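You operate a simulated robot arm through the tools that you are given. There is no shell and no other tool. Be economical: measure what you need, move in short steps, check, and stop when the job is done.

You run a simulated robot arm. Do the job below in one go: nothing can be reset, and whatever is moved stays where it is left.

JOB
Shut the bay's monitor down: tone off, level to LOW, volume off, then power off.
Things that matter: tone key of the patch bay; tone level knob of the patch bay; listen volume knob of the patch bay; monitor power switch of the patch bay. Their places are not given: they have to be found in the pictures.

It is judged by the outcome, as a careful person would: the job done as asked, and still so three seconds after it is handed in. It fails if anything else is knocked over, pushed out of place, dropped, spilled or broken.

ROBOT AND FRAMES
A 6-joint arm with a two-finger parallel gripper, fixed in place. Base frame: the origin is at the foot of the arm, x ahead of it, y to its left, z up. Lengths are in mm, angles in degrees, forces in N, time in s.
Its first joint turns from -115.0 to 115.0 degrees. Payload 4.2 kg.
The tool frame sits at the grasp point between the pads (the TCP): z along the fingers, y along the line on which they close. The tips reach 23 mm beyond it. Largest opening 94 mm; finger width 38, thickness 10; the body of the gripper, 54 by 96 mm, starts 39 mm behind the TCP.
Orientation is that of the tool frame in the base frame, as a unit quaternion [w, x, y, z]. With the fingers straight down and closing along the base's y, the tool's x points along the base's -x, its y along +y and its z along -z.

CONTROLS
- The arm moves only by the tool arm_command. Its argument "deltas" is a list of rows, each an object (a shift or turn left out is 0, a gripper value left out holds the last) with "travel": the shift along the base's x, y, z in units of 100 mm (1.0 is 100 mm), a list of three; "rot": the turn, a rotation vector about the base's x, y, z in units of 90 degrees (1.0 is 90 degrees), a list of three; "jaw": the opening in per cent of the stroke, from 0 (shut) to 100 (fully open). In form: [{"travel": [x, y, z], "rot": [wx, wy, wz], "jaw": jaw}, ...]. A call has 1 to 8 rows; each row is the pose to reach, as a shift and turn from the pose commanded when the call began. A call with a number of a shift or a turn outside -1 to 1 is refused whole. A row lasts 0.2 s, in which the tool goes at most 50 mm and 8.6 degrees; a call with a longer step from one row to the next is refused whole, and so is a gripper value outside its range. Where a pose cannot be reached the arm comes as near as it can. A force on the tool above 90 N (or 10 N above the force at the start of the call, whichever is more), or a blocked arm, ends the call early, and 0.2 s more pass. Each finger travels about 108 mm/s and halts on what it meets, pressing with about 34 N; the grip force reading is that of the motor and also rises with nothing between the fingers. The clock runs only during rows and for 0.2 s after the last one: add rows that repeat a pose to give the fingers time. It gives the time, the measured TCP pose, the force on the tool (base axes), the opening and the grip force at its end, in the units of the frame above (readings bear some noise).
- Cameras (640 x 400 px; columns grow to the right, rows downward): "scene" is fixed at [221.2, -500, 1451.6]; the picture's right is [0.34, -0.94, 0.00], its down [-0.53, -0.19, -0.83] and it looks along [0.78, 0.28, -0.56] (base axes); focal length 221 px, centre (320, 200). "wrist" rides on the gripper at [86, 16, -74] in the tool frame; the picture's right is [-0.18, 0.98, 0.00], its down [-0.58, -0.11, -0.81] and it looks along [-0.79, -0.15, 0.59] (tool axes); focal length 243 px, centre (320, 200).
- capture(camera): a new picture of that camera. No time passes.
- slide_trunk(by): slides the trunk up (or, below 0, down) by that many mm; the arm rides with it, the base frame stays. It gives what a move gives, with no picture.
- measure_at(camera, pixels): for up to 12 pixels [column, row] of the newest picture of that camera ("zoom" is the newest enlarged one), the place [x, y, z] in the base frame of the surface seen there, good to about 2 mm. No time passes.
- zoom(camera, box): a new picture of the part [left, top, right, bottom] of that camera's present view, enlarged. No time passes.
- sign_off(): hands the job in; it is judged then, once.

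Keep the steps short. Do not move on a guess: measure, check each grasp and each placing, and mend mistakes. In all there are 80 turns and 38 pictures (those below and enlarged ones count). Leave the gripper open and the arm clear of the work at the hand-in unless told otherwise, and finish with a single line.

The tools are called after "Call:" as name(argument=value, ...) on one line, values as JSON. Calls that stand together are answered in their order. arm_command: Moves the arm, as the interface text tells. Its arguments: {"type":"object","properties":{"deltas":{"type":"array"}},"required":["deltas"]} The other tools are called the same way: slide_trunk (by) slides the trunk up or down; capture (camera) takes a picture; measure_at (camera, pixels) gives the place of the surface under pixels of a picture; zoom (camera, box) takes an enlarged picture of a part of a camera's view; sign_off () hands the job in.

At the start:

```text
t: 0.0
eef_pos: [514.8, -313.4, 1293.1]
orientation: [0.0, 0.0, 1.0, 0.001]
wrist_force: [0.4, 0.4, -0.3]
opening: 94.1
grip_force: 0.0
trunk travel left (down, up): [-775.0, 215.0]
```

scene: 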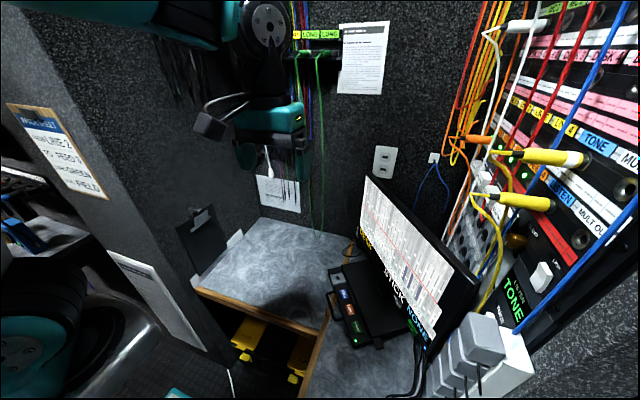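
wrist: 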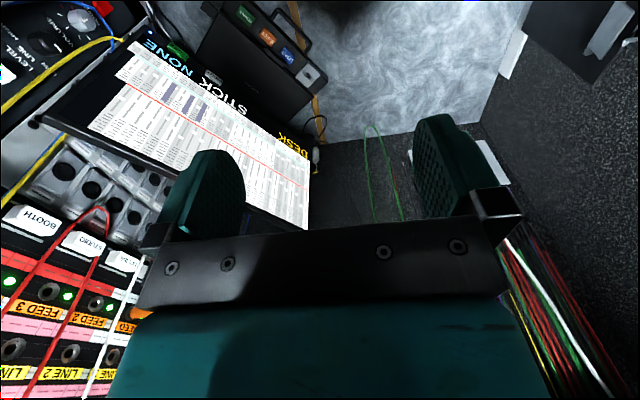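

The patch bay is on the right of the scene picture. I zoom in on its lower part, around (520,240), where I can see TONE and white knobs, and on the wrist view's upper left.

Call:
zoom(camera="scene", box=[440, 140, 640, 340])

Call:
zoom(camera="wrist", box=[0, 0, 160, 100])

```text
2.00 times, centred on (540, 240) of scene
```

zoom: 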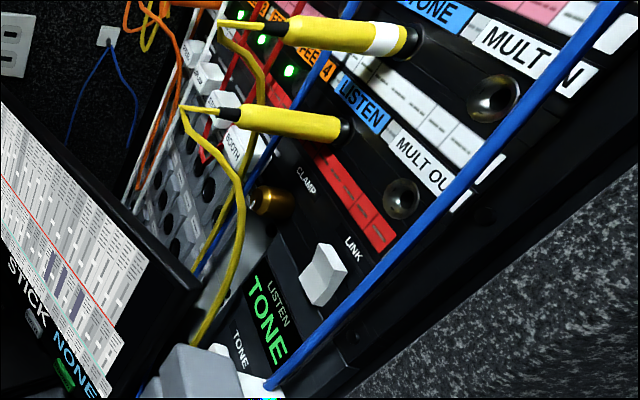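

```text
4.00 times, centred on (80, 50) of wrist
```

zoom: 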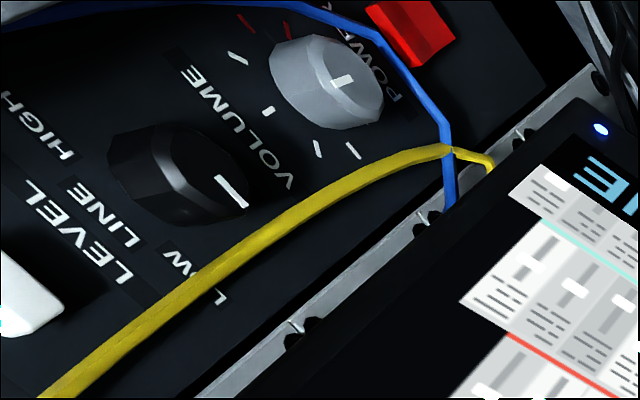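

The wrist zoom shows the monitor panel: white tone key (20,290), black level knob (180,175), grey volume knob (325,80), red power switch (410,30). I measure them, and some panel and cable points.

Call:
measure_at(camera="zoom", pixels=[[20, 290], [200, 170], [230, 190], [335, 80], [410, 30], [100, 270], [200, 90], [470, 130], [180, 290], [380, 165], [445, 130], [250, 10]])

Call:
measure_at(camera="scene", pixels=[[542, 277], [530, 235], [575, 260], [512, 310], [520, 330], [562, 290], [480, 335], [600, 240], [460, 270], [490, 290], [370, 180], [440, 335]])

```text
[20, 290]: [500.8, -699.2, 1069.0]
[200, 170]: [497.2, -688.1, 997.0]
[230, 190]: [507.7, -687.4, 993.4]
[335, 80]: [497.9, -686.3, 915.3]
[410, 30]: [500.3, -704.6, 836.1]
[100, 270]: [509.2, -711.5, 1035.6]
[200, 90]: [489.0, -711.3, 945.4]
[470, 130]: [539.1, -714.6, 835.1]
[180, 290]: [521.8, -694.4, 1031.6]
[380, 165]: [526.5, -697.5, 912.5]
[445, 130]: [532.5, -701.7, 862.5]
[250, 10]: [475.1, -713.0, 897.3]
```

```text
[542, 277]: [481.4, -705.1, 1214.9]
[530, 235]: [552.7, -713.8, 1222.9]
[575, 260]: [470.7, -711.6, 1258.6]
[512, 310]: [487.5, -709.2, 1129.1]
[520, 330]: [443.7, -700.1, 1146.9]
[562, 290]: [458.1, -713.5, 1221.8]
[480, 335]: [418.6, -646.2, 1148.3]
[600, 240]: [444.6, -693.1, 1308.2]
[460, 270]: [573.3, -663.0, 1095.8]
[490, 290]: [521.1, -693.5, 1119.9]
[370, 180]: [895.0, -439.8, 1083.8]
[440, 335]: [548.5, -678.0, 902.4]
```

The panel plane is at y ≈ -712 facing +y, with the controls in a column near x ≈ 495. I yaw the hand about -90° in place, so the wrist camera faces the panel.

Call:
arm_command(deltas=[{"rot": [0, 0, -0.09]}, {"rot": [0, 0, -0.18]}, {"rot": [0, 0, -0.27]}, {"rot": [0, 0, -0.36]}, {"rot": [0, 0, -0.45]}, {"rot": [0, 0, -0.54]}, {"rot": [0, 0, -0.63]}, {"rot": [0, 0, -0.72]}])

Call:
capture(camera="wrist")

```text
t: 1.8
eef_pos: [515.3, -314.3, 1292.7]
orientation: [0.0, 0.537, 0.844, -0.001]
wrist_force: [-0.8, 0.3, -0.3]
opening: 94.1
grip_force: 0.0
trunk travel left (down, up): [-775.0, 215.0]
```

```text
33 pictures are left
```

wrist: 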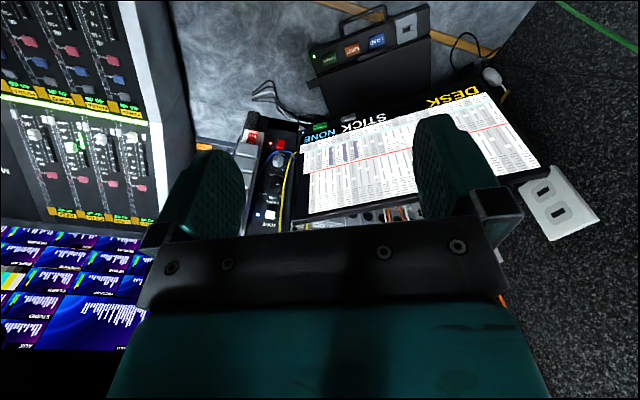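

The panel is visible between the fingers around (270,180). Zooming there.

Call:
zoom(camera="wrist", box=[200, 120, 328, 240])

```text
3.33 times, centred on (264, 180) of wrist
```

zoom: 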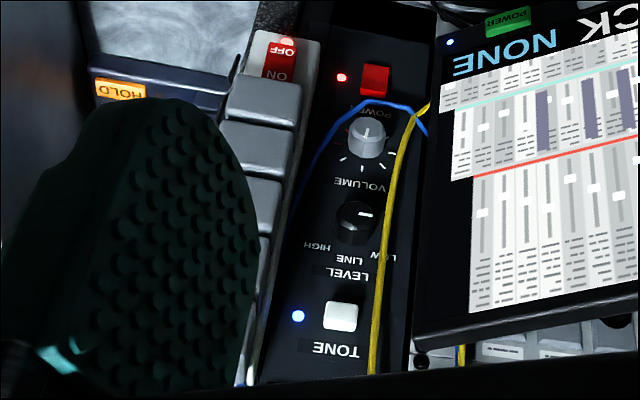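

Clear now: tone key (340,317) with blue LED, level knob (355,222), volume knob (368,138), power (376,80) with red LED. Next to the panel is a power strip with grey plugs, which I must avoid, and there are the cables. Measuring all of these.

Call:
measure_at(camera="zoom", pixels=[[340, 317], [298, 316], [355, 222], [364, 213], [368, 138], [376, 80], [343, 78], [262, 200], [256, 90], [380, 290], [400, 150], [450, 335]])

Call:
measure_at(camera="zoom", pixels=[[320, 170], [370, 104], [364, 72], [390, 75], [368, 90], [385, 68], [327, 305], [356, 305], [335, 330], [266, 300], [300, 200], [420, 105]])

```text
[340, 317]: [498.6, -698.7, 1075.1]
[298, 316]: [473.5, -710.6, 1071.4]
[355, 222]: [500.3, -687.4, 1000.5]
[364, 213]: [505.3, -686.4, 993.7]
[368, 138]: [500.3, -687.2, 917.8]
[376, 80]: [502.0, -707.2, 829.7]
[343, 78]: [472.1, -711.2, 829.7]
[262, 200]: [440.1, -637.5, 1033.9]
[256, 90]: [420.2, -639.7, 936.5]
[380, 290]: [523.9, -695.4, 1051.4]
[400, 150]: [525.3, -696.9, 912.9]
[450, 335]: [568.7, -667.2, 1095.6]
```

```text
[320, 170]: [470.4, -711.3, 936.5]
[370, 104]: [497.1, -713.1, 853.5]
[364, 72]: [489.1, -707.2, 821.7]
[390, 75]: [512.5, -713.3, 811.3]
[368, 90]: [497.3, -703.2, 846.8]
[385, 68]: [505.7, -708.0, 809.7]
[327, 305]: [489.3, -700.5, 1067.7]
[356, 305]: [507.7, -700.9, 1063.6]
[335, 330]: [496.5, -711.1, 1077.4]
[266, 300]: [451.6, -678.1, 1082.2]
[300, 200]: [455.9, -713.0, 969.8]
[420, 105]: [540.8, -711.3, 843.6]
```

Next I finish the yaw with a short move forward and down for a closer look.

Call:
arm_command(deltas=[{"travel": [0, -0.3, -0.4], "rot": [0, 0, -0.09]}, {"travel": [0, -0.6, -0.75], "rot": [0, 0, -0.18]}, {"travel": [0, -0.9, -1.0], "rot": [0, 0, -0.28]}])

Call:
arm_command(deltas=[{"travel": [0, -0.2, -0.3], "rot": [-0.09, 0, 0]}, {"travel": [0, -0.4, -0.6], "rot": [-0.18, 0, 0]}, {"travel": [0, -0.6, -0.9], "rot": [-0.27, 0, 0]}, {"travel": [0, -0.8, -1.0], "rot": [-0.36, 0, 0]}, {"travel": [0, -1.0, -1.0], "rot": [-0.41, 0, 0]}])

Call:
capture(camera="wrist")

```text
refused: row 3 steps farther than a row can; nothing moved
```

```text
t: 3.0
eef_pos: [514.9, -414.4, 1193.4]
orientation: [0.17, 0.508, 0.8, -0.268]
wrist_force: [-0.5, -0.2, -0.8]
opening: 94.0
grip_force: 0.1
trunk travel left (down, up): [-775.0, 215.0]
```

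```text
31 pictures are left
```

wrist: 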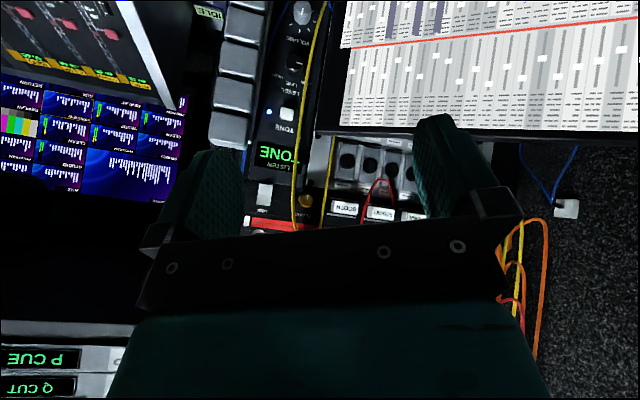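

Now I lower 200 mm and finish the yaw to see the controls square on.

Call:
arm_command(deltas=[{"travel": [0, 0, -0.3], "rot": [0, 0, -0.08]}, {"travel": [0, 0, -0.6], "rot": [0, 0, -0.16]}, {"travel": [0, 0, -0.9], "rot": [0, 0, -0.24]}, {"travel": [0, 0, -1.0], "rot": [0, 0, -0.28]}])

Call:
arm_command(deltas=[{"travel": [0, -0.1, -0.4]}, {"travel": [0, -0.2, -0.8]}, {"travel": [0, -0.3, -1.0]}])

Call:
capture(camera="wrist")

```text
t: 4.0
eef_pos: [514.6, -412.9, 1092.5]
orientation: [0.108, 0.671, 0.67, -0.298]
wrist_force: [0.0, -0.2, 0.5]
opening: 94.2
grip_force: 0.1
trunk travel left (down, up): [-775.0, 215.0]
```

```text
t: 4.8
eef_pos: [515.9, -441.5, 992.5]
orientation: [0.107, 0.671, 0.671, -0.297]
wrist_force: [0.8, 0.3, 0.4]
opening: 93.7
grip_force: 0.1
trunk travel left (down, up): [-775.0, 215.0]
```

```text
30 pictures are left
```

wrist: 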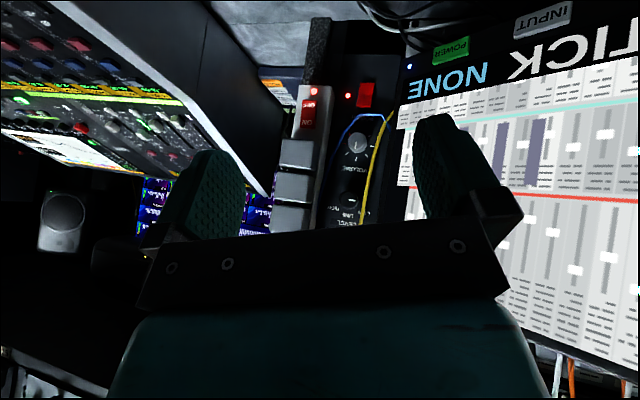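

Call:
zoom(camera="wrist", box=[290, 70, 418, 230])

```text
2.50 times, centred on (354, 150) of wrist
```

zoom: 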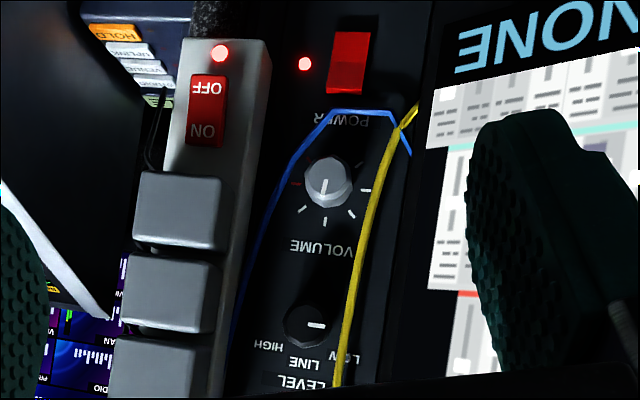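

The level pointer and volume scale need a closer look. I move 100 mm toward the panel, staying clear of the plugs, which end at y≈-637.

Call:
arm_command(deltas=[{"travel": [-0.1, -0.4, 0.2]}, {"travel": [-0.2, -0.8, 0.2]}, {"travel": [-0.2, -1.0, 0.2]}])

Call:
zoom(camera="wrist", box=[250, 40, 420, 240])

```text
t: 5.6
eef_pos: [495.5, -542.1, 1013.1]
orientation: [0.108, 0.67, 0.671, -0.298]
wrist_force: [-0.3, -0.1, -0.3]
opening: 94.1
grip_force: 0.0
trunk travel left (down, up): [-775.0, 215.0]
```

```text
2.00 times, centred on (335, 140) of wrist
```

zoom: 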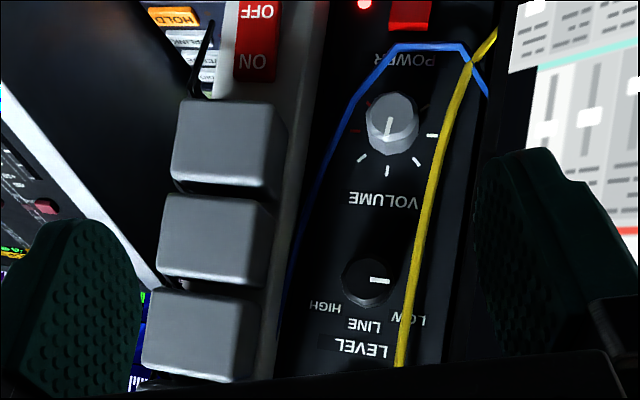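

Measuring labels, pointer and ticks in this zoom to get true angles on the panel.

Call:
measure_at(camera="zoom", pixels=[[325, 305], [364, 326], [401, 317], [371, 281], [389, 281], [344, 285], [387, 295], [360, 262], [367, 302], [360, 347], [405, 340], [395, 288]])

Call:
measure_at(camera="zoom", pixels=[[355, 133], [362, 157], [390, 170], [418, 158], [432, 135], [425, 106], [368, 105], [388, 128], [388, 119], [370, 120], [412, 115], [391, 97]])

```text
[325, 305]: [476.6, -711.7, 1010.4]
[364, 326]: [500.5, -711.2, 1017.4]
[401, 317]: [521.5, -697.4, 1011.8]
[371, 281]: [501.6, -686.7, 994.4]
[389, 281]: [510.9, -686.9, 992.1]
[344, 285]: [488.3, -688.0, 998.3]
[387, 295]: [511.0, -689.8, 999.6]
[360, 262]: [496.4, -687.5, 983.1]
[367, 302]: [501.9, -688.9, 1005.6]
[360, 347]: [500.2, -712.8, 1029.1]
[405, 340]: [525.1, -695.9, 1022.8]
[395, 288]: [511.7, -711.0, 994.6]
```

```text
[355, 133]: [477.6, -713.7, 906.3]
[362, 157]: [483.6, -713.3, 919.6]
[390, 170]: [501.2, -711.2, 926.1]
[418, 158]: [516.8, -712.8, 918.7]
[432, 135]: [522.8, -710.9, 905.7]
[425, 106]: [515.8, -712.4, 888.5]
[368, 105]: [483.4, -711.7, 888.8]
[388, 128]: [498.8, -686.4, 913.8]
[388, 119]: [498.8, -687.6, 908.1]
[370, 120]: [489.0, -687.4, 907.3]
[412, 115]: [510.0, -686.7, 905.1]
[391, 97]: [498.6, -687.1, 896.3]
```

Level pointer seems to point to +x, while LOW is at about 57° from up. I zoom tightly on the level knob to be sure.

Call:
zoom(camera="wrist", box=[328, 165, 392, 220])

```text
7.27 times, centred on (360, 192) of wrist
```

zoom: 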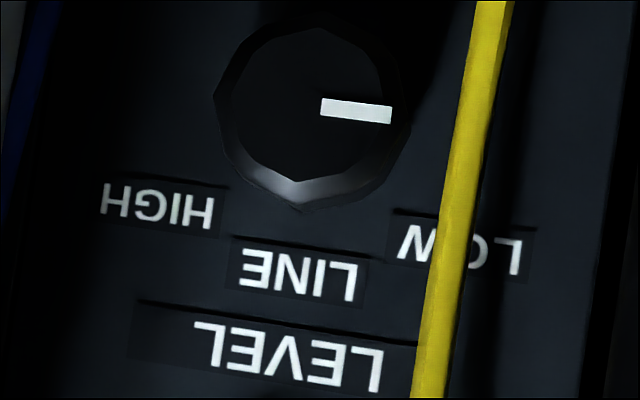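

The pointer aims at +x, about 35° past the LOW label, so I'll test that by touch. I back off to y≈-480 and turn the tool to point straight at the panel, with the fingers closing vertically.

Call:
arm_command(deltas=[{"travel": [0, 0.3, 0]}, {"travel": [0, 0.6, 0], "rot": [-0.0314, 0.0655, 0.0474]}, {"travel": [0, 0.6, 0], "rot": [-0.0628, 0.131, 0.0948]}, {"travel": [0, 0.6, 0], "rot": [-0.0942, 0.1965, 0.1422]}, {"travel": [0, 0.6, 0], "rot": [-0.1256, 0.262, 0.1896]}, {"travel": [0, 0.6, 0], "rot": [-0.157, 0.3275, 0.237]}, {"travel": [0, 0.6, 0], "rot": [-0.1885, 0.393, 0.2845]}])

Call:
arm_command(deltas=[{"rot": [-0.0314, 0.0655, 0.0474]}, {"rot": [-0.0628, 0.131, 0.0948]}, {"rot": [-0.0942, 0.1965, 0.1422]}, {"rot": [-0.1256, 0.262, 0.1896]}, {"rot": [-0.157, 0.3275, 0.237]}, {"rot": [-0.1885, 0.393, 0.2845]}, {"rot": [-0.1885, 0.393, 0.2845]}])

Call:
capture(camera="wrist")

Call:
capture(camera="scene")

```text
t: 7.2
eef_pos: [495.1, -483.7, 1013.3]
orientation: [0.059, 0.365, 0.751, -0.548]
wrist_force: [-0.3, 0.1, -0.4]
opening: 94.0
grip_force: 0.0
trunk travel left (down, up): [-775.0, 215.0]
```

```text
t: 8.8
eef_pos: [543.0, -532.2, 1032.6]
orientation: [-0.003, -0.001, 0.725, -0.689]
wrist_force: [0.1, 0.0, -0.5]
opening: 93.9
grip_force: 0.2
out of reach, approached as far as the arm can: row 4, 5, 6, 7
trunk travel left (down, up): [-775.0, 215.0]
```

```text
26 pictures are left
```

wrist: 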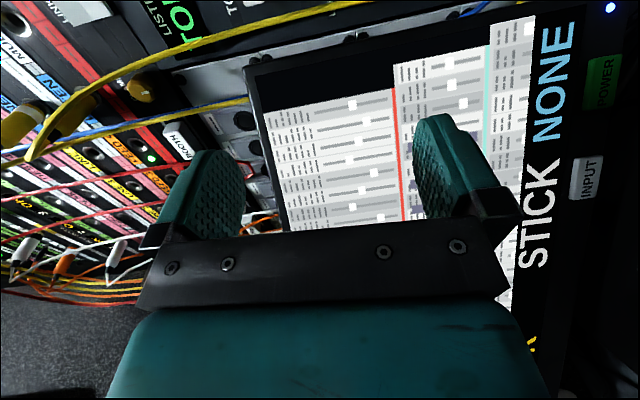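

```text
25 pictures are left
```

scene: 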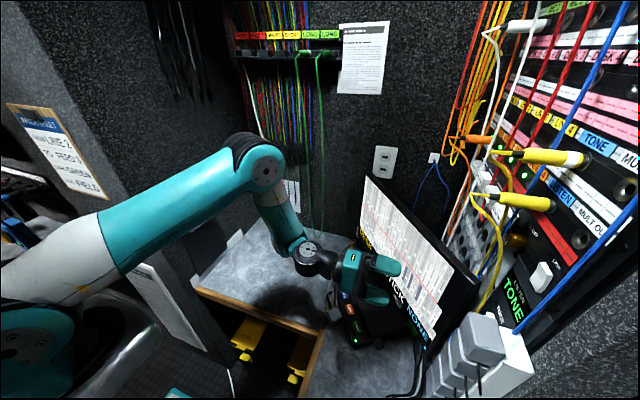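

The orientation is right, but the pose was too near the base to reach. I move toward the panel by 60 mm and check how it settles.

Call:
arm_command(deltas=[{"travel": [0, -0.3, 0]}, {"travel": [0, -0.6, 0]}, {"travel": [0, -0.6, 0]}])

```text
t: 9.6
eef_pos: [545.5, -591.8, 1033.3]
orientation: [-0.002, 0.001, 0.726, -0.688]
wrist_force: [-0.9, 0.4, 0.0]
opening: 94.0
grip_force: 0.0
trunk travel left (down, up): [-775.0, 215.0]
```

Moves are relative to the reached pose. I now align the tilt, shut the gripper and move to stand off in front of the tone key (x≈493, z≈1069).

Call:
arm_command(deltas=[{"travel": [-0.2, 0, 0.12], "rot": [-0.034, 0, 0], "jaw": 0}, {"travel": [-0.4, 0, 0.25], "rot": [-0.034, 0, 0], "jaw": 0}, {"travel": [-0.52, 0, 0.36], "rot": [-0.034, 0, 0], "jaw": 0}, {"travel": [-0.52, -0.3, 0.36], "rot": [-0.034, 0, 0], "jaw": 0}, {"travel": [-0.52, -0.5, 0.36], "rot": [-0.034, 0, 0], "jaw": 0}])

Call:
capture(camera="wrist")

Call:
capture(camera="scene")

```text
t: 10.8
eef_pos: [494.2, -635.8, 1072.3]
orientation: [-0.001, -0.001, 0.707, -0.707]
wrist_force: [0.4, -0.4, -0.3]
opening: 0.4
grip_force: 33.9
trunk travel left (down, up): [-775.0, 215.0]
```

```text
24 pictures are left
```

wrist: 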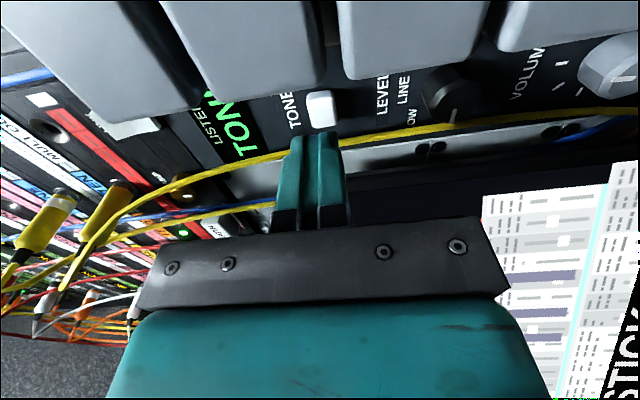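

```text
23 pictures are left
```

scene: 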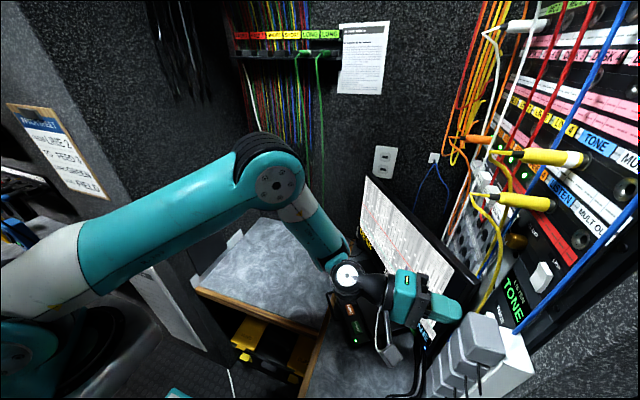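

The tip is in front of the key at (320,110). Zooming to measure key edges, cable and tip.

Call:
zoom(camera="wrist", box=[250, 70, 410, 170])

Call:
measure_at(camera="zoom", pixels=[[280, 130], [250, 140], [245, 190], [310, 130], [290, 215], [320, 195], [330, 215], [390, 210], [200, 320], [265, 110], [350, 255], [190, 285]])

```text
4.00 times, centred on (330, 120) of wrist
```

zoom: 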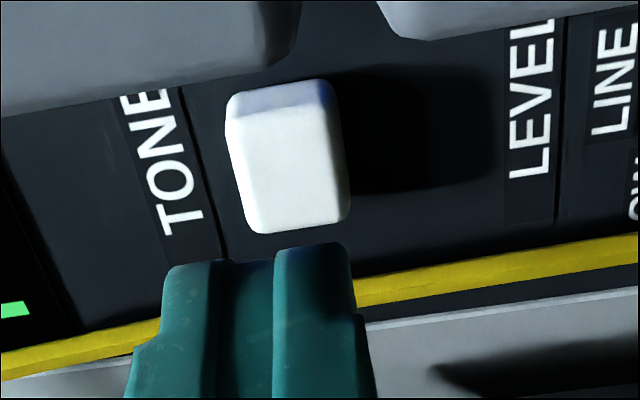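

```text
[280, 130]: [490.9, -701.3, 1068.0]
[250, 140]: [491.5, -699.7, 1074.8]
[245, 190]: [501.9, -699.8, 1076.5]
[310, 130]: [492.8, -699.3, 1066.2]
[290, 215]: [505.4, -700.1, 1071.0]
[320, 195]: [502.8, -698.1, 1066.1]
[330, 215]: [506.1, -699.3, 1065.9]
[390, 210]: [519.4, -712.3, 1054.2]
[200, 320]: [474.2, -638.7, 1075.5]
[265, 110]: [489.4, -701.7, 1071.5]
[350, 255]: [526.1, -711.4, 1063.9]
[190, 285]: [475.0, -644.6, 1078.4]
```

The key is a flat push key: x 489–508, z 1062–1077, front y≈-699. I advance 37 mm, then creep on in small steps, watching the force.

Call:
arm_command(deltas=[{"travel": [0, -0.2, -0.02]}, {"travel": [0, -0.37, -0.02]}, {"travel": [0, -0.4, -0.02]}, {"travel": [0, -0.42, -0.02]}])

```text
t: 11.8
eef_pos: [495.4, -678.4, 1066.8]
orientation: [0.002, -0.001, -0.707, 0.707]
wrist_force: [0.1, 0.1, 0.6]
opening: 0.0
grip_force: 34.5
trunk travel left (down, up): [-775.0, 215.0]
```

Call:
arm_command(deltas=[{"travel": [0, -0.015, 0]}, {"travel": [0, -0.03, 0]}, {"travel": [0, -0.03, 0]}])

Call:
zoom(camera="wrist", box=[250, 70, 410, 170])

```text
t: 12.6
eef_pos: [493.8, -682.8, 1067.7]
orientation: [-0.001, 0.0, 0.707, -0.707]
wrist_force: [-1.2, 5.9, 2.0]
opening: 0.0
grip_force: 34.1
trunk travel left (down, up): [-775.0, 215.0]
```

```text
4.00 times, centred on (330, 120) of wrist
```

zoom: 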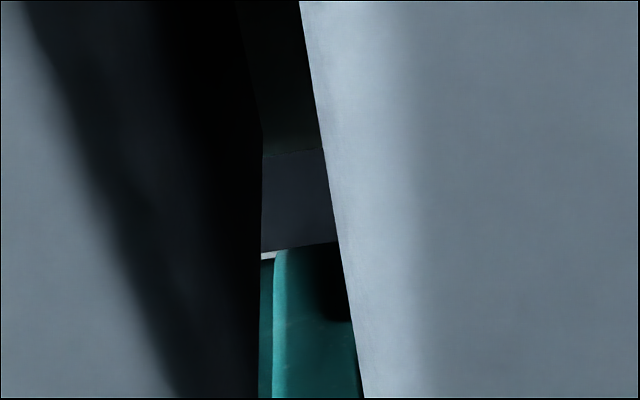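

Contact at about 6 N with a spring feel. I push 2 mm further for a full stroke.

Call:
arm_command(deltas=[{"travel": [0, -0.01, 0]}, {"travel": [0, -0.02, 0]}])

```text
t: 13.2
eef_pos: [494.8, -683.6, 1067.5]
orientation: [-0.002, 0.001, 0.707, -0.707]
wrist_force: [-1.8, 14.4, 2.0]
opening: 0.1
grip_force: 34.0
trunk travel left (down, up): [-775.0, 215.0]
```

It has bottomed out at 14 N. I retract and check the blue LED.

Call:
arm_command(deltas=[{"travel": [0, 0.2, 0]}, {"travel": [0, 0.5, 0]}, {"travel": [0, 0.7, 0]}, {"travel": [-0.1, 1.0, 0.2]}])

Call:
capture(camera="wrist")

```text
t: 14.2
eef_pos: [481.4, -584.9, 1086.5]
orientation: [-0.001, 0.0, 0.707, -0.707]
wrist_force: [0.0, -0.9, -0.5]
opening: 0.0
grip_force: 34.1
trunk travel left (down, up): [-775.0, 215.0]
```

```text
20 pictures are left
```

wrist: 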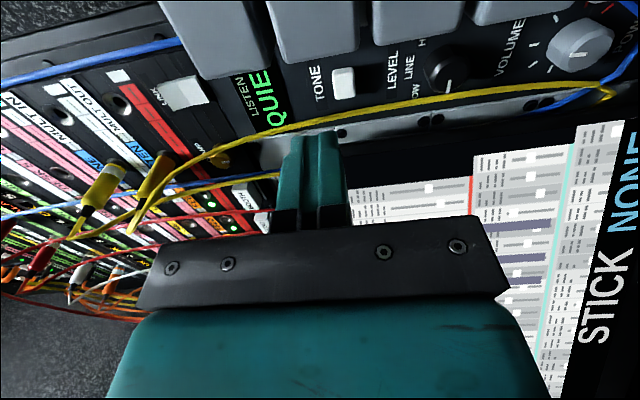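

The display changed from "TONE" to "QUIET", so tone is off. Next is the level knob: centre (500, 995), front y≈-687. I open to about 45% and move in front of it, standing off.

Call:
arm_command(deltas=[{"travel": [0.1, 0, -0.4], "jaw": 45}, {"travel": [0.18, 0, -0.8], "jaw": 45}, {"travel": [0.18, 0, -0.91], "jaw": 45}, {"travel": [0.18, -0.3, -0.91], "jaw": 45}, {"travel": [0.18, -0.5, -0.91], "jaw": 45}, {"travel": [0.18, -0.5, -0.91], "jaw": 45}])

Call:
zoom(camera="wrist", box=[200, 50, 440, 200])

```text
t: 15.6
eef_pos: [500.8, -636.2, 995.3]
orientation: [-0.002, 0.001, 0.707, -0.707]
wrist_force: [-0.3, 0.7, -0.7]
opening: 42.2
grip_force: 0.0
out of reach, approached as far as the arm can: row 1, 2, 3
trunk travel left (down, up): [-775.0, 215.0]
```

```text
2.67 times, centred on (320, 125) of wrist
```

zoom: 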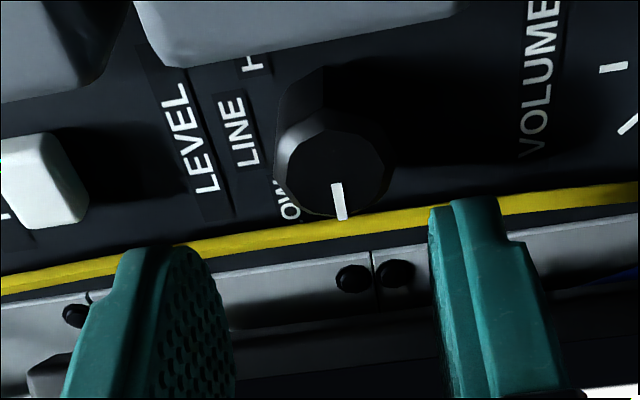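

The fingers straddle the knob. I advance 35 mm so the tips overlap it by about 6 mm and stay in front of the cable, then close.

Call:
arm_command(deltas=[{"travel": [-0.01, -0.2, 0], "jaw": 45}, {"travel": [-0.01, -0.35, 0], "jaw": 45}, {"travel": [-0.01, -0.35, 0], "jaw": 10}, {"travel": [-0.01, -0.35, 0], "jaw": 10}, {"travel": [-0.01, -0.35, 0], "jaw": 10}])

```text
t: 16.8
eef_pos: [501.5, -670.4, 992.8]
orientation: [-0.002, 0.0, 0.71, -0.704]
wrist_force: [-6.4, 14.4, -33.9]
opening: 27.3
grip_force: 44.4
trunk travel left (down, up): [-775.0, 215.0]
```

The hand is gripping (opening 27 mm) but pulled 34 N downward, so the knob centre lies a few mm lower. I shift down 3 mm to relieve it.

Call:
arm_command(deltas=[{"travel": [0, 0, -0.03], "jaw": 10}, {"travel": [0, 0, -0.03], "jaw": 10}])

```text
t: 17.4
eef_pos: [500.8, -670.1, 992.7]
orientation: [-0.002, 0.001, 0.708, -0.706]
wrist_force: [-7.8, 12.6, -24.6]
opening: 27.6
grip_force: 45.6
trunk travel left (down, up): [-775.0, 215.0]
```

Call:
arm_command(deltas=[{"travel": [0, 0.01, -0.04], "jaw": 10}, {"travel": [0, 0.01, -0.04], "jaw": 10}])

Call:
zoom(camera="wrist", box=[200, 50, 440, 200])

```text
t: 18.0
eef_pos: [502.0, -669.2, 992.7]
orientation: [0.002, -0.001, -0.705, 0.709]
wrist_force: [-4.0, -5.5, 0.2]
opening: 27.8
grip_force: 45.3
trunk travel left (down, up): [-775.0, 215.0]
```

```text
2.67 times, centred on (320, 125) of wrist
```

zoom: 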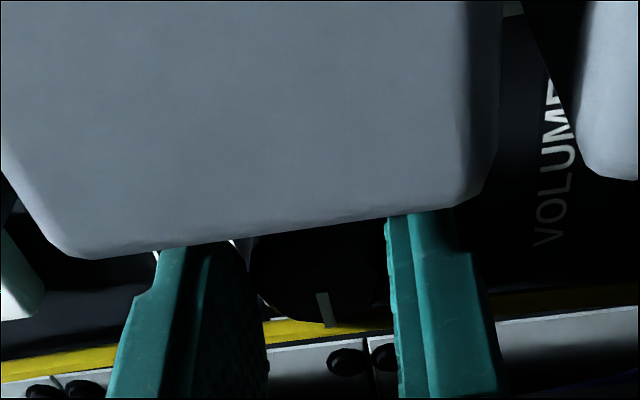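

Forces are balanced now and the knob is firmly held. I turn it 16° toward LOW (clockwise as seen facing the panel) and read the forces.

Call:
arm_command(deltas=[{"rot": [0, -0.06, 0]}, {"rot": [0, -0.12, 0]}, {"rot": [0, -0.18, 0]}])

Call:
zoom(camera="wrist", box=[200, 50, 440, 200])

```text
t: 18.8
eef_pos: [500.9, -669.4, 993.8]
orientation: [-0.1, -0.1, -0.698, 0.702]
wrist_force: [6.2, -20.3, 22.8]
opening: 27.1
grip_force: 45.0
trunk travel left (down, up): [-775.0, 215.0]
```

```text
2.67 times, centred on (320, 125) of wrist
```

zoom: 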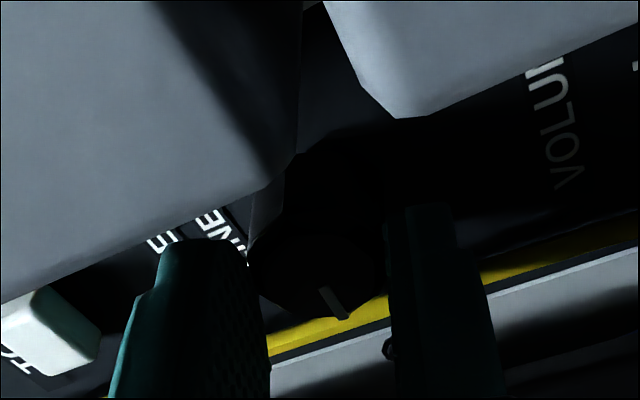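

The mark seems to have rotated in the picture by about the hand's turn, which suggests slip. Measuring the mark's real direction.

Call:
measure_at(camera="zoom", pixels=[[324, 290], [343, 316], [333, 303], [270, 270], [375, 280], [310, 250], [310, 315]])

```text
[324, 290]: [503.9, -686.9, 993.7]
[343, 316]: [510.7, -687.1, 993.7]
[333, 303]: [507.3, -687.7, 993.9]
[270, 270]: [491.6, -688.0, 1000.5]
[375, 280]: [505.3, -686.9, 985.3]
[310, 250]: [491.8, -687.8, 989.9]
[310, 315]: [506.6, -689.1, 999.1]
```

Hand turned 16°; mark moved from ≈100° to ≈90°, within noise. I continue turning by 24° more and check.

Call:
arm_command(deltas=[{"rot": [0, -0.07, 0], "jaw": 0}, {"rot": [0, -0.14, 0], "jaw": 0}, {"rot": [0, -0.21, 0], "jaw": 0}, {"rot": [0, -0.27, 0], "jaw": 0}])

Call:
zoom(camera="wrist", box=[200, 50, 440, 200])

```text
t: 19.8
eef_pos: [498.0, -668.5, 991.3]
orientation: [-0.243, -0.246, -0.663, 0.664]
wrist_force: [-9.0, -0.3, 27.4]
opening: 27.4
grip_force: 45.3
trunk travel left (down, up): [-775.0, 215.0]
```

```text
2.67 times, centred on (320, 125) of wrist
```

zoom: 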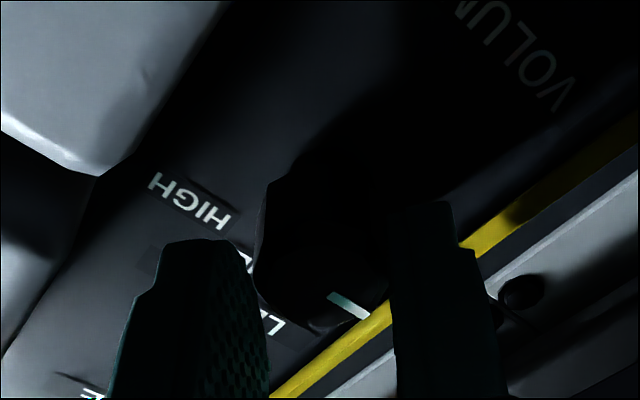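

Call:
measure_at(camera="zoom", pixels=[[333, 296], [349, 306], [365, 316]])

```text
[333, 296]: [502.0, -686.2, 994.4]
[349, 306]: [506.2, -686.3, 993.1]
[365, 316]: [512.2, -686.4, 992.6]
```

The mark still reads about 100°, so the fingers slipped and the knob resisted this way. I release, back off and look at the true state before trying again.

Call:
arm_command(deltas=[{"travel": [0, 0, 0], "jaw": 45}, {"travel": [0, 0, 0], "jaw": 45}, {"travel": [0, 0.2, 0], "jaw": 45}, {"travel": [0, 0.5, 0], "jaw": 45}])

Call:
zoom(camera="wrist", box=[200, 50, 440, 200])

```text
t: 20.8
eef_pos: [500.9, -619.1, 988.1]
orientation: [0.243, 0.246, 0.664, -0.663]
wrist_force: [1.1, -0.7, 0.6]
opening: 42.2
grip_force: 0.1
trunk travel left (down, up): [-775.0, 215.0]
```

```text
2.67 times, centred on (320, 125) of wrist
```

zoom: 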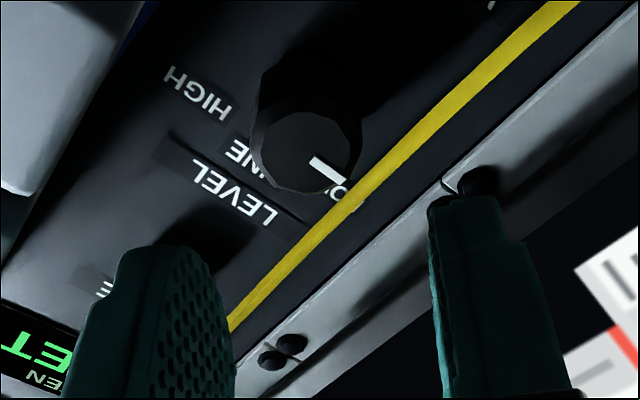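

Call:
measure_at(camera="zoom", pixels=[[313, 160], [327, 171], [341, 182], [262, 165], [350, 165], [300, 115], [300, 188], [240, 155], [340, 192], [200, 95]])

```text
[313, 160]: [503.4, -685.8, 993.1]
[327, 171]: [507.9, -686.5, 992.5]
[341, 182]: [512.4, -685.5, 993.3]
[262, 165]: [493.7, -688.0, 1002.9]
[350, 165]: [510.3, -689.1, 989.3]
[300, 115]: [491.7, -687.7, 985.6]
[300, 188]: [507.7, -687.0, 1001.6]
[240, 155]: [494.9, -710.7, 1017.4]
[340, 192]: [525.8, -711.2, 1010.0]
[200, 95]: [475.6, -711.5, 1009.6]
```

Mark stays at 90°. To learn how the knob behaves, I regrip it centred at (500, 993) and try a turn of 25° in the other direction.

Call:
arm_command(deltas=[{"travel": [-0.01, -0.25, 0.05], "jaw": 45}, {"travel": [-0.01, -0.51, 0.05], "jaw": 45}, {"travel": [-0.01, -0.52, 0.05], "jaw": 0}, {"travel": [-0.01, -0.52, 0.05], "jaw": 0}, {"travel": [-0.01, -0.52, 0.05], "jaw": 0}])

Call:
arm_command(deltas=[{"rot": [0, 0.06, 0]}, {"rot": [0, 0.12, 0]}, {"rot": [0, 0.18, 0]}, {"rot": [0, 0.24, 0]}, {"rot": [0, 0.3, 0]}])

Call:
zoom(camera="wrist", box=[200, 50, 440, 200])

```text
t: 22.0
eef_pos: [497.6, -668.9, 992.6]
orientation: [0.242, 0.245, 0.665, -0.663]
wrist_force: [-7.1, 23.2, -9.0]
opening: 27.0
grip_force: 44.9
trunk travel left (down, up): [-775.0, 215.0]
```

```text
t: 23.2
eef_pos: [498.7, -669.4, 992.6]
orientation: [0.08, 0.083, 0.704, -0.7]
wrist_force: [-7.8, 26.6, -22.0]
opening: 27.2
grip_force: 45.5
trunk travel left (down, up): [-775.0, 215.0]
```

```text
2.67 times, centred on (320, 125) of wrist
```

zoom: 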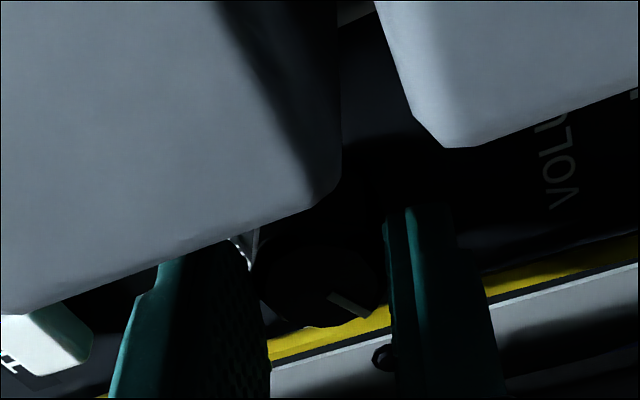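

The mark sits at the same place in the hand's picture as before the turn, so this way the knob turned with the hand. I measure its direction.

Call:
measure_at(camera="zoom", pixels=[[332, 295], [345, 303], [352, 308], [366, 317]])

```text
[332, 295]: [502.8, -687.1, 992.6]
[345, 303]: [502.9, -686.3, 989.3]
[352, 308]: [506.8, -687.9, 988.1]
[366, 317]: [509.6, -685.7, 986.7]
```

It turned about 30° (mark now ≈130°). I release, back off and see where it settles.

Call:
arm_command(deltas=[{"travel": [0, 0, 0], "jaw": 45}, {"travel": [0, 0, 0], "jaw": 45}, {"travel": [0, 0.2, 0], "jaw": 45}, {"travel": [0, 0.5, 0], "jaw": 45}])

Call:
zoom(camera="wrist", box=[200, 50, 440, 200])

```text
t: 24.2
eef_pos: [499.5, -622.0, 994.5]
orientation: [-0.081, -0.084, -0.702, 0.703]
wrist_force: [-0.5, 0.1, 0.4]
opening: 42.6
grip_force: 0.1
trunk travel left (down, up): [-775.0, 215.0]
```

```text
2.67 times, centred on (320, 125) of wrist
```

zoom: 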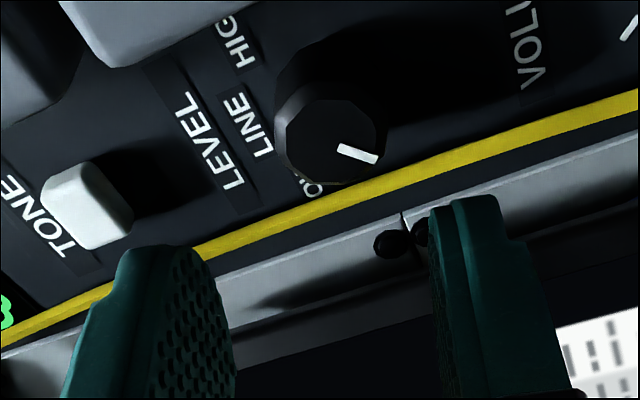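

It stays near 130°. Now I regrip the same way and turn clockwise, to see if it comes back and passes 90° toward LOW.

Call:
arm_command(deltas=[{"travel": [0, -0.25, 0], "jaw": 45}, {"travel": [0, -0.48, 0], "jaw": 45}, {"travel": [0, -0.48, -0.01], "jaw": 0}, {"travel": [0, -0.48, -0.01], "jaw": 0}, {"travel": [0, -0.48, -0.01], "jaw": 0}])

Call:
arm_command(deltas=[{"rot": [0, -0.06, 0]}, {"rot": [0, -0.12, 0]}, {"rot": [0, -0.18, 0]}, {"rot": [0, -0.24, 0]}, {"rot": [0, -0.3, 0]}, {"rot": [0, -0.36, 0]}, {"rot": [0, -0.42, 0]}, {"rot": [0, -0.48, 0]}])

Call:
zoom(camera="wrist", box=[200, 50, 440, 200])

```text
t: 25.4
eef_pos: [501.2, -669.3, 993.3]
orientation: [0.082, 0.083, 0.704, -0.701]
wrist_force: [1.6, 5.9, -9.1]
opening: 27.5
grip_force: 44.9
trunk travel left (down, up): [-775.0, 215.0]
```

```text
t: 27.2
eef_pos: [500.3, -668.5, 992.9]
orientation: [0.334, 0.337, 0.623, -0.622]
wrist_force: [6.0, -10.8, -11.7]
opening: 27.8
grip_force: 45.2
trunk travel left (down, up): [-775.0, 215.0]
```

```text
2.67 times, centred on (320, 125) of wrist
```

zoom: 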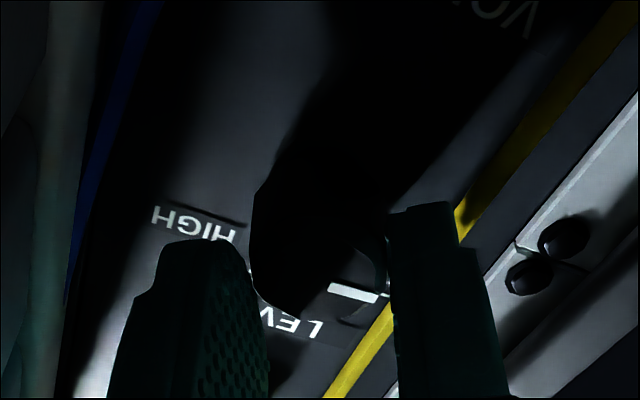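

Call:
measure_at(camera="zoom", pixels=[[332, 288], [345, 290], [360, 293], [374, 296]])

```text
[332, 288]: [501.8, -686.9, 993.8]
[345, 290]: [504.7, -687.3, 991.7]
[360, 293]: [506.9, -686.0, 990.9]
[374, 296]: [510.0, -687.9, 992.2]
```

The knob came back to about 95–100° and then slipped, so there is a stop there and its travel lies counter-clockwise. I explore that way, turning about 61° from here while gripped and then checking.

Call:
arm_command(deltas=[{"rot": [0, 0.085, 0]}, {"rot": [0, 0.17, 0]}, {"rot": [0, 0.255, 0]}, {"rot": [0, 0.34, 0]}, {"rot": [0, 0.425, 0]}, {"rot": [0, 0.51, 0]}, {"rot": [0, 0.595, 0]}, {"rot": [0, 0.68, 0]}])

Call:
arm_command(deltas=[{"rot": [0, 0.08, 0]}, {"rot": [0, 0.16, 0]}, {"rot": [0, 0.24, 0]}, {"travel": [0, 0, 0], "rot": [0, 0.24, 0], "jaw": 45}, {"travel": [0, 0, 0], "rot": [0, 0.24, 0], "jaw": 45}, {"travel": [0, 0.2, 0], "rot": [0, 0.24, 0], "jaw": 45}, {"travel": [0, 0.5, 0], "rot": [0, 0.24, 0], "jaw": 45}])

Call:
zoom(camera="wrist", box=[200, 50, 440, 200])

```text
t: 29.0
eef_pos: [498.6, -669.1, 992.6]
orientation: [-0.03, -0.028, 0.707, -0.706]
wrist_force: [9.2, -12.3, -8.1]
opening: 27.3
grip_force: 44.7
trunk travel left (down, up): [-775.0, 215.0]
```

```text
t: 30.6
eef_pos: [498.6, -620.5, 995.0]
orientation: [-0.162, -0.159, 0.689, -0.688]
wrist_force: [-0.6, 0.4, 0.1]
opening: 42.2
grip_force: 0.0
trunk travel left (down, up): [-775.0, 215.0]
```

```text
2.67 times, centred on (320, 125) of wrist
```

zoom: 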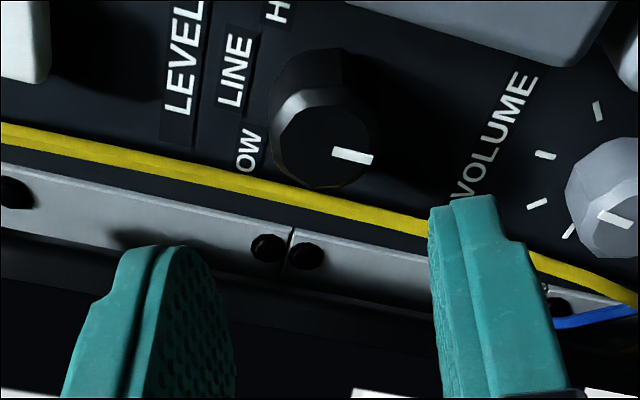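

Call:
measure_at(camera="zoom", pixels=[[335, 153], [353, 156], [370, 160], [600, 216], [630, 224]])

Call:
arm_command(deltas=[{"travel": [0.01, -0.25, 0], "rot": [0, -0.09, 0], "jaw": 45}, {"travel": [0.01, -0.25, 0], "rot": [0, -0.18, 0], "jaw": 45}, {"travel": [0.01, -0.25, 0], "rot": [0, -0.27, 0], "jaw": 45}, {"travel": [0.01, -0.25, 0], "rot": [0, -0.36, 0], "jaw": 45}, {"travel": [0.01, -0.25, 0], "rot": [0, -0.45, 0], "jaw": 45}, {"travel": [0.01, -0.25, 0], "rot": [0, -0.54, 0], "jaw": 45}, {"travel": [0.01, -0.25, 0], "rot": [0, -0.63, 0], "jaw": 45}, {"travel": [0.01, -0.25, 0], "rot": [0, -0.72, 0], "jaw": 45}])

```text
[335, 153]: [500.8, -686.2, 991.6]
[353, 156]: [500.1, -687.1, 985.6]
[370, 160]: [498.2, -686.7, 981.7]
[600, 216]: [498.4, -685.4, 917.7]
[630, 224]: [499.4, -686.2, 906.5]
```

```text
t: 32.4
eef_pos: [500.9, -644.9, 993.6]
orientation: [0.233, 0.236, 0.667, -0.667]
wrist_force: [-0.3, 1.1, -0.2]
opening: 42.1
grip_force: 0.0
trunk travel left (down, up): [-775.0, 215.0]
```

The level mark is now at about 185° (straight down). I regrip and continue counter-clockwise to find the other end.

Call:
arm_command(deltas=[{"travel": [0, -0.25, 0], "jaw": 45}, {"travel": [0, -0.25, 0], "jaw": 0}, {"travel": [0, -0.25, 0], "jaw": 0}, {"travel": [0, -0.25, 0], "jaw": 0}, {"travel": [0, -0.25, 0], "rot": [0, 0.085, 0]}, {"travel": [0, -0.25, 0], "rot": [0, 0.17, 0]}, {"travel": [0, -0.25, 0], "rot": [0, 0.255, 0]}, {"travel": [0, -0.25, 0], "rot": [0, 0.34, 0]}])

Call:
arm_command(deltas=[{"rot": [0, 0.09, 0]}, {"rot": [0, 0.18, 0]}, {"rot": [0, 0.27, 0]}, {"rot": [0, 0.36, 0]}, {"rot": [0, 0.45, 0]}, {"rot": [0, 0.54, 0]}, {"rot": [0, 0.62, 0]}])

Call:
arm_command(deltas=[{"jaw": 45}, {"jaw": 45}, {"travel": [0, 0.2, 0], "jaw": 45}, {"travel": [0, 0.5, 0], "jaw": 45}])

Call:
zoom(camera="wrist", box=[200, 50, 440, 200])

```text
t: 34.2
eef_pos: [501.2, -667.2, 993.5]
orientation: [0.048, 0.05, 0.706, -0.705]
wrist_force: [3.6, -2.1, -4.9]
opening: 27.6
grip_force: 44.9
trunk travel left (down, up): [-775.0, 215.0]
```

```text
t: 35.8
eef_pos: [500.9, -667.1, 991.7]
orientation: [-0.288, -0.286, 0.647, -0.646]
wrist_force: [-5.1, 0.1, -10.1]
opening: 26.7
grip_force: 45.3
trunk travel left (down, up): [-775.0, 215.0]
```

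```text
t: 36.8
eef_pos: [501.0, -619.5, 993.1]
orientation: [0.287, 0.285, -0.646, 0.647]
wrist_force: [0.9, 0.4, -0.5]
opening: 42.1
grip_force: 0.0
trunk travel left (down, up): [-775.0, 215.0]
```

```text
2.67 times, centred on (320, 125) of wrist
```

zoom: 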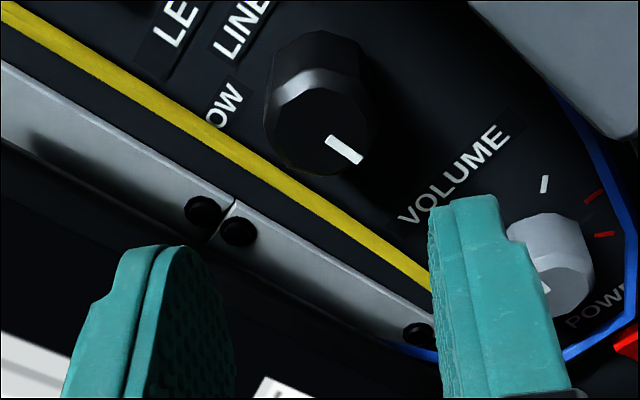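

The mark stayed at about 180° though the hand turned 87°, so this is the other stop. The knob travels 90°, between marks at about 95° and 185°. The labels HIGH–LINE–LOW also run counter-clockwise over about ±50°, so the knob cap is simply fitted askew. The counter-clockwise stop is therefore LOW and the start was HIGH. I confirm the mark and measure the volume knob.

Call:
measure_at(camera="zoom", pixels=[[329, 140], [343, 150], [358, 160], [545, 240], [575, 290], [545, 288], [544, 184]])

Call:
zoom(camera="scene", box=[440, 240, 560, 340])

```text
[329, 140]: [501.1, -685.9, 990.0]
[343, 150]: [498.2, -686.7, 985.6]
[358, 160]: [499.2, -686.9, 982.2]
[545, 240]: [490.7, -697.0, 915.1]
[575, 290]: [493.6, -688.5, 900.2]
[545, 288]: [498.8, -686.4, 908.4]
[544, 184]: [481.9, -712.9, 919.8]
```

```text
4.00 times, centred on (500, 290) of scene
```

zoom: 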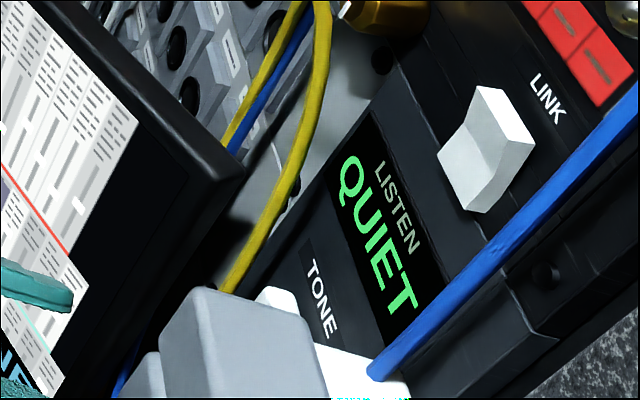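

LOW is confirmed at the stop and the display stays "QUIET". Next is volume: centre (500, 906), mark straight up. I move down to it while rolling the hand back, to leave room to turn counter-clockwise.

Call:
arm_command(deltas=[{"travel": [0, -0.1, -0.2], "rot": [0, -0.09, 0]}, {"travel": [0, -0.2, -0.4], "rot": [0, -0.18, 0]}, {"travel": [0, -0.2, -0.6], "rot": [0, -0.27, 0]}, {"travel": [0, -0.2, -0.8], "rot": [0, -0.36, 0]}, {"travel": [0, -0.2, -0.87], "rot": [0, -0.45, 0]}, {"travel": [-0.01, -0.2, -0.87], "rot": [0, -0.54, 0]}, {"travel": [-0.01, -0.2, -0.87], "rot": [0, -0.63, 0]}, {"travel": [-0.01, -0.2, -0.87], "rot": [0, -0.72, 0]}])

Call:
zoom(camera="wrist", box=[200, 50, 440, 200])

```text
t: 38.6
eef_pos: [499.4, -638.0, 905.6]
orientation: [0.105, 0.107, 0.699, -0.699]
wrist_force: [0.1, 0.1, -0.2]
opening: 42.2
grip_force: 0.0
trunk travel left (down, up): [-775.0, 215.0]
```

```text
2.67 times, centred on (320, 125) of wrist
```

zoom: 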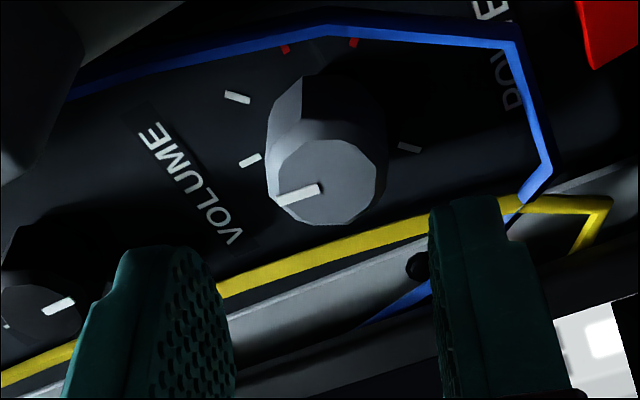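

Call:
measure_at(camera="zoom", pixels=[[420, 30], [300, 28], [535, 120], [545, 165], [350, 238], [420, 220], [500, 203], [590, 210], [285, 198], [318, 188], [325, 182], [325, 145]])

```text
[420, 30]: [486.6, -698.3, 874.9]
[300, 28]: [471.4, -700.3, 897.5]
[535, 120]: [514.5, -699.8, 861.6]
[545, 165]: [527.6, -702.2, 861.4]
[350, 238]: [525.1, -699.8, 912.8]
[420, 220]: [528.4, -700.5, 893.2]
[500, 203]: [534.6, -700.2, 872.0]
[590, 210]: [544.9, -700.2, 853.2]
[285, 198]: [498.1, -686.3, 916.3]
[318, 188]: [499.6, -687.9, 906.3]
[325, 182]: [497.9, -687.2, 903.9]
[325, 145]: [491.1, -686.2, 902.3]
```

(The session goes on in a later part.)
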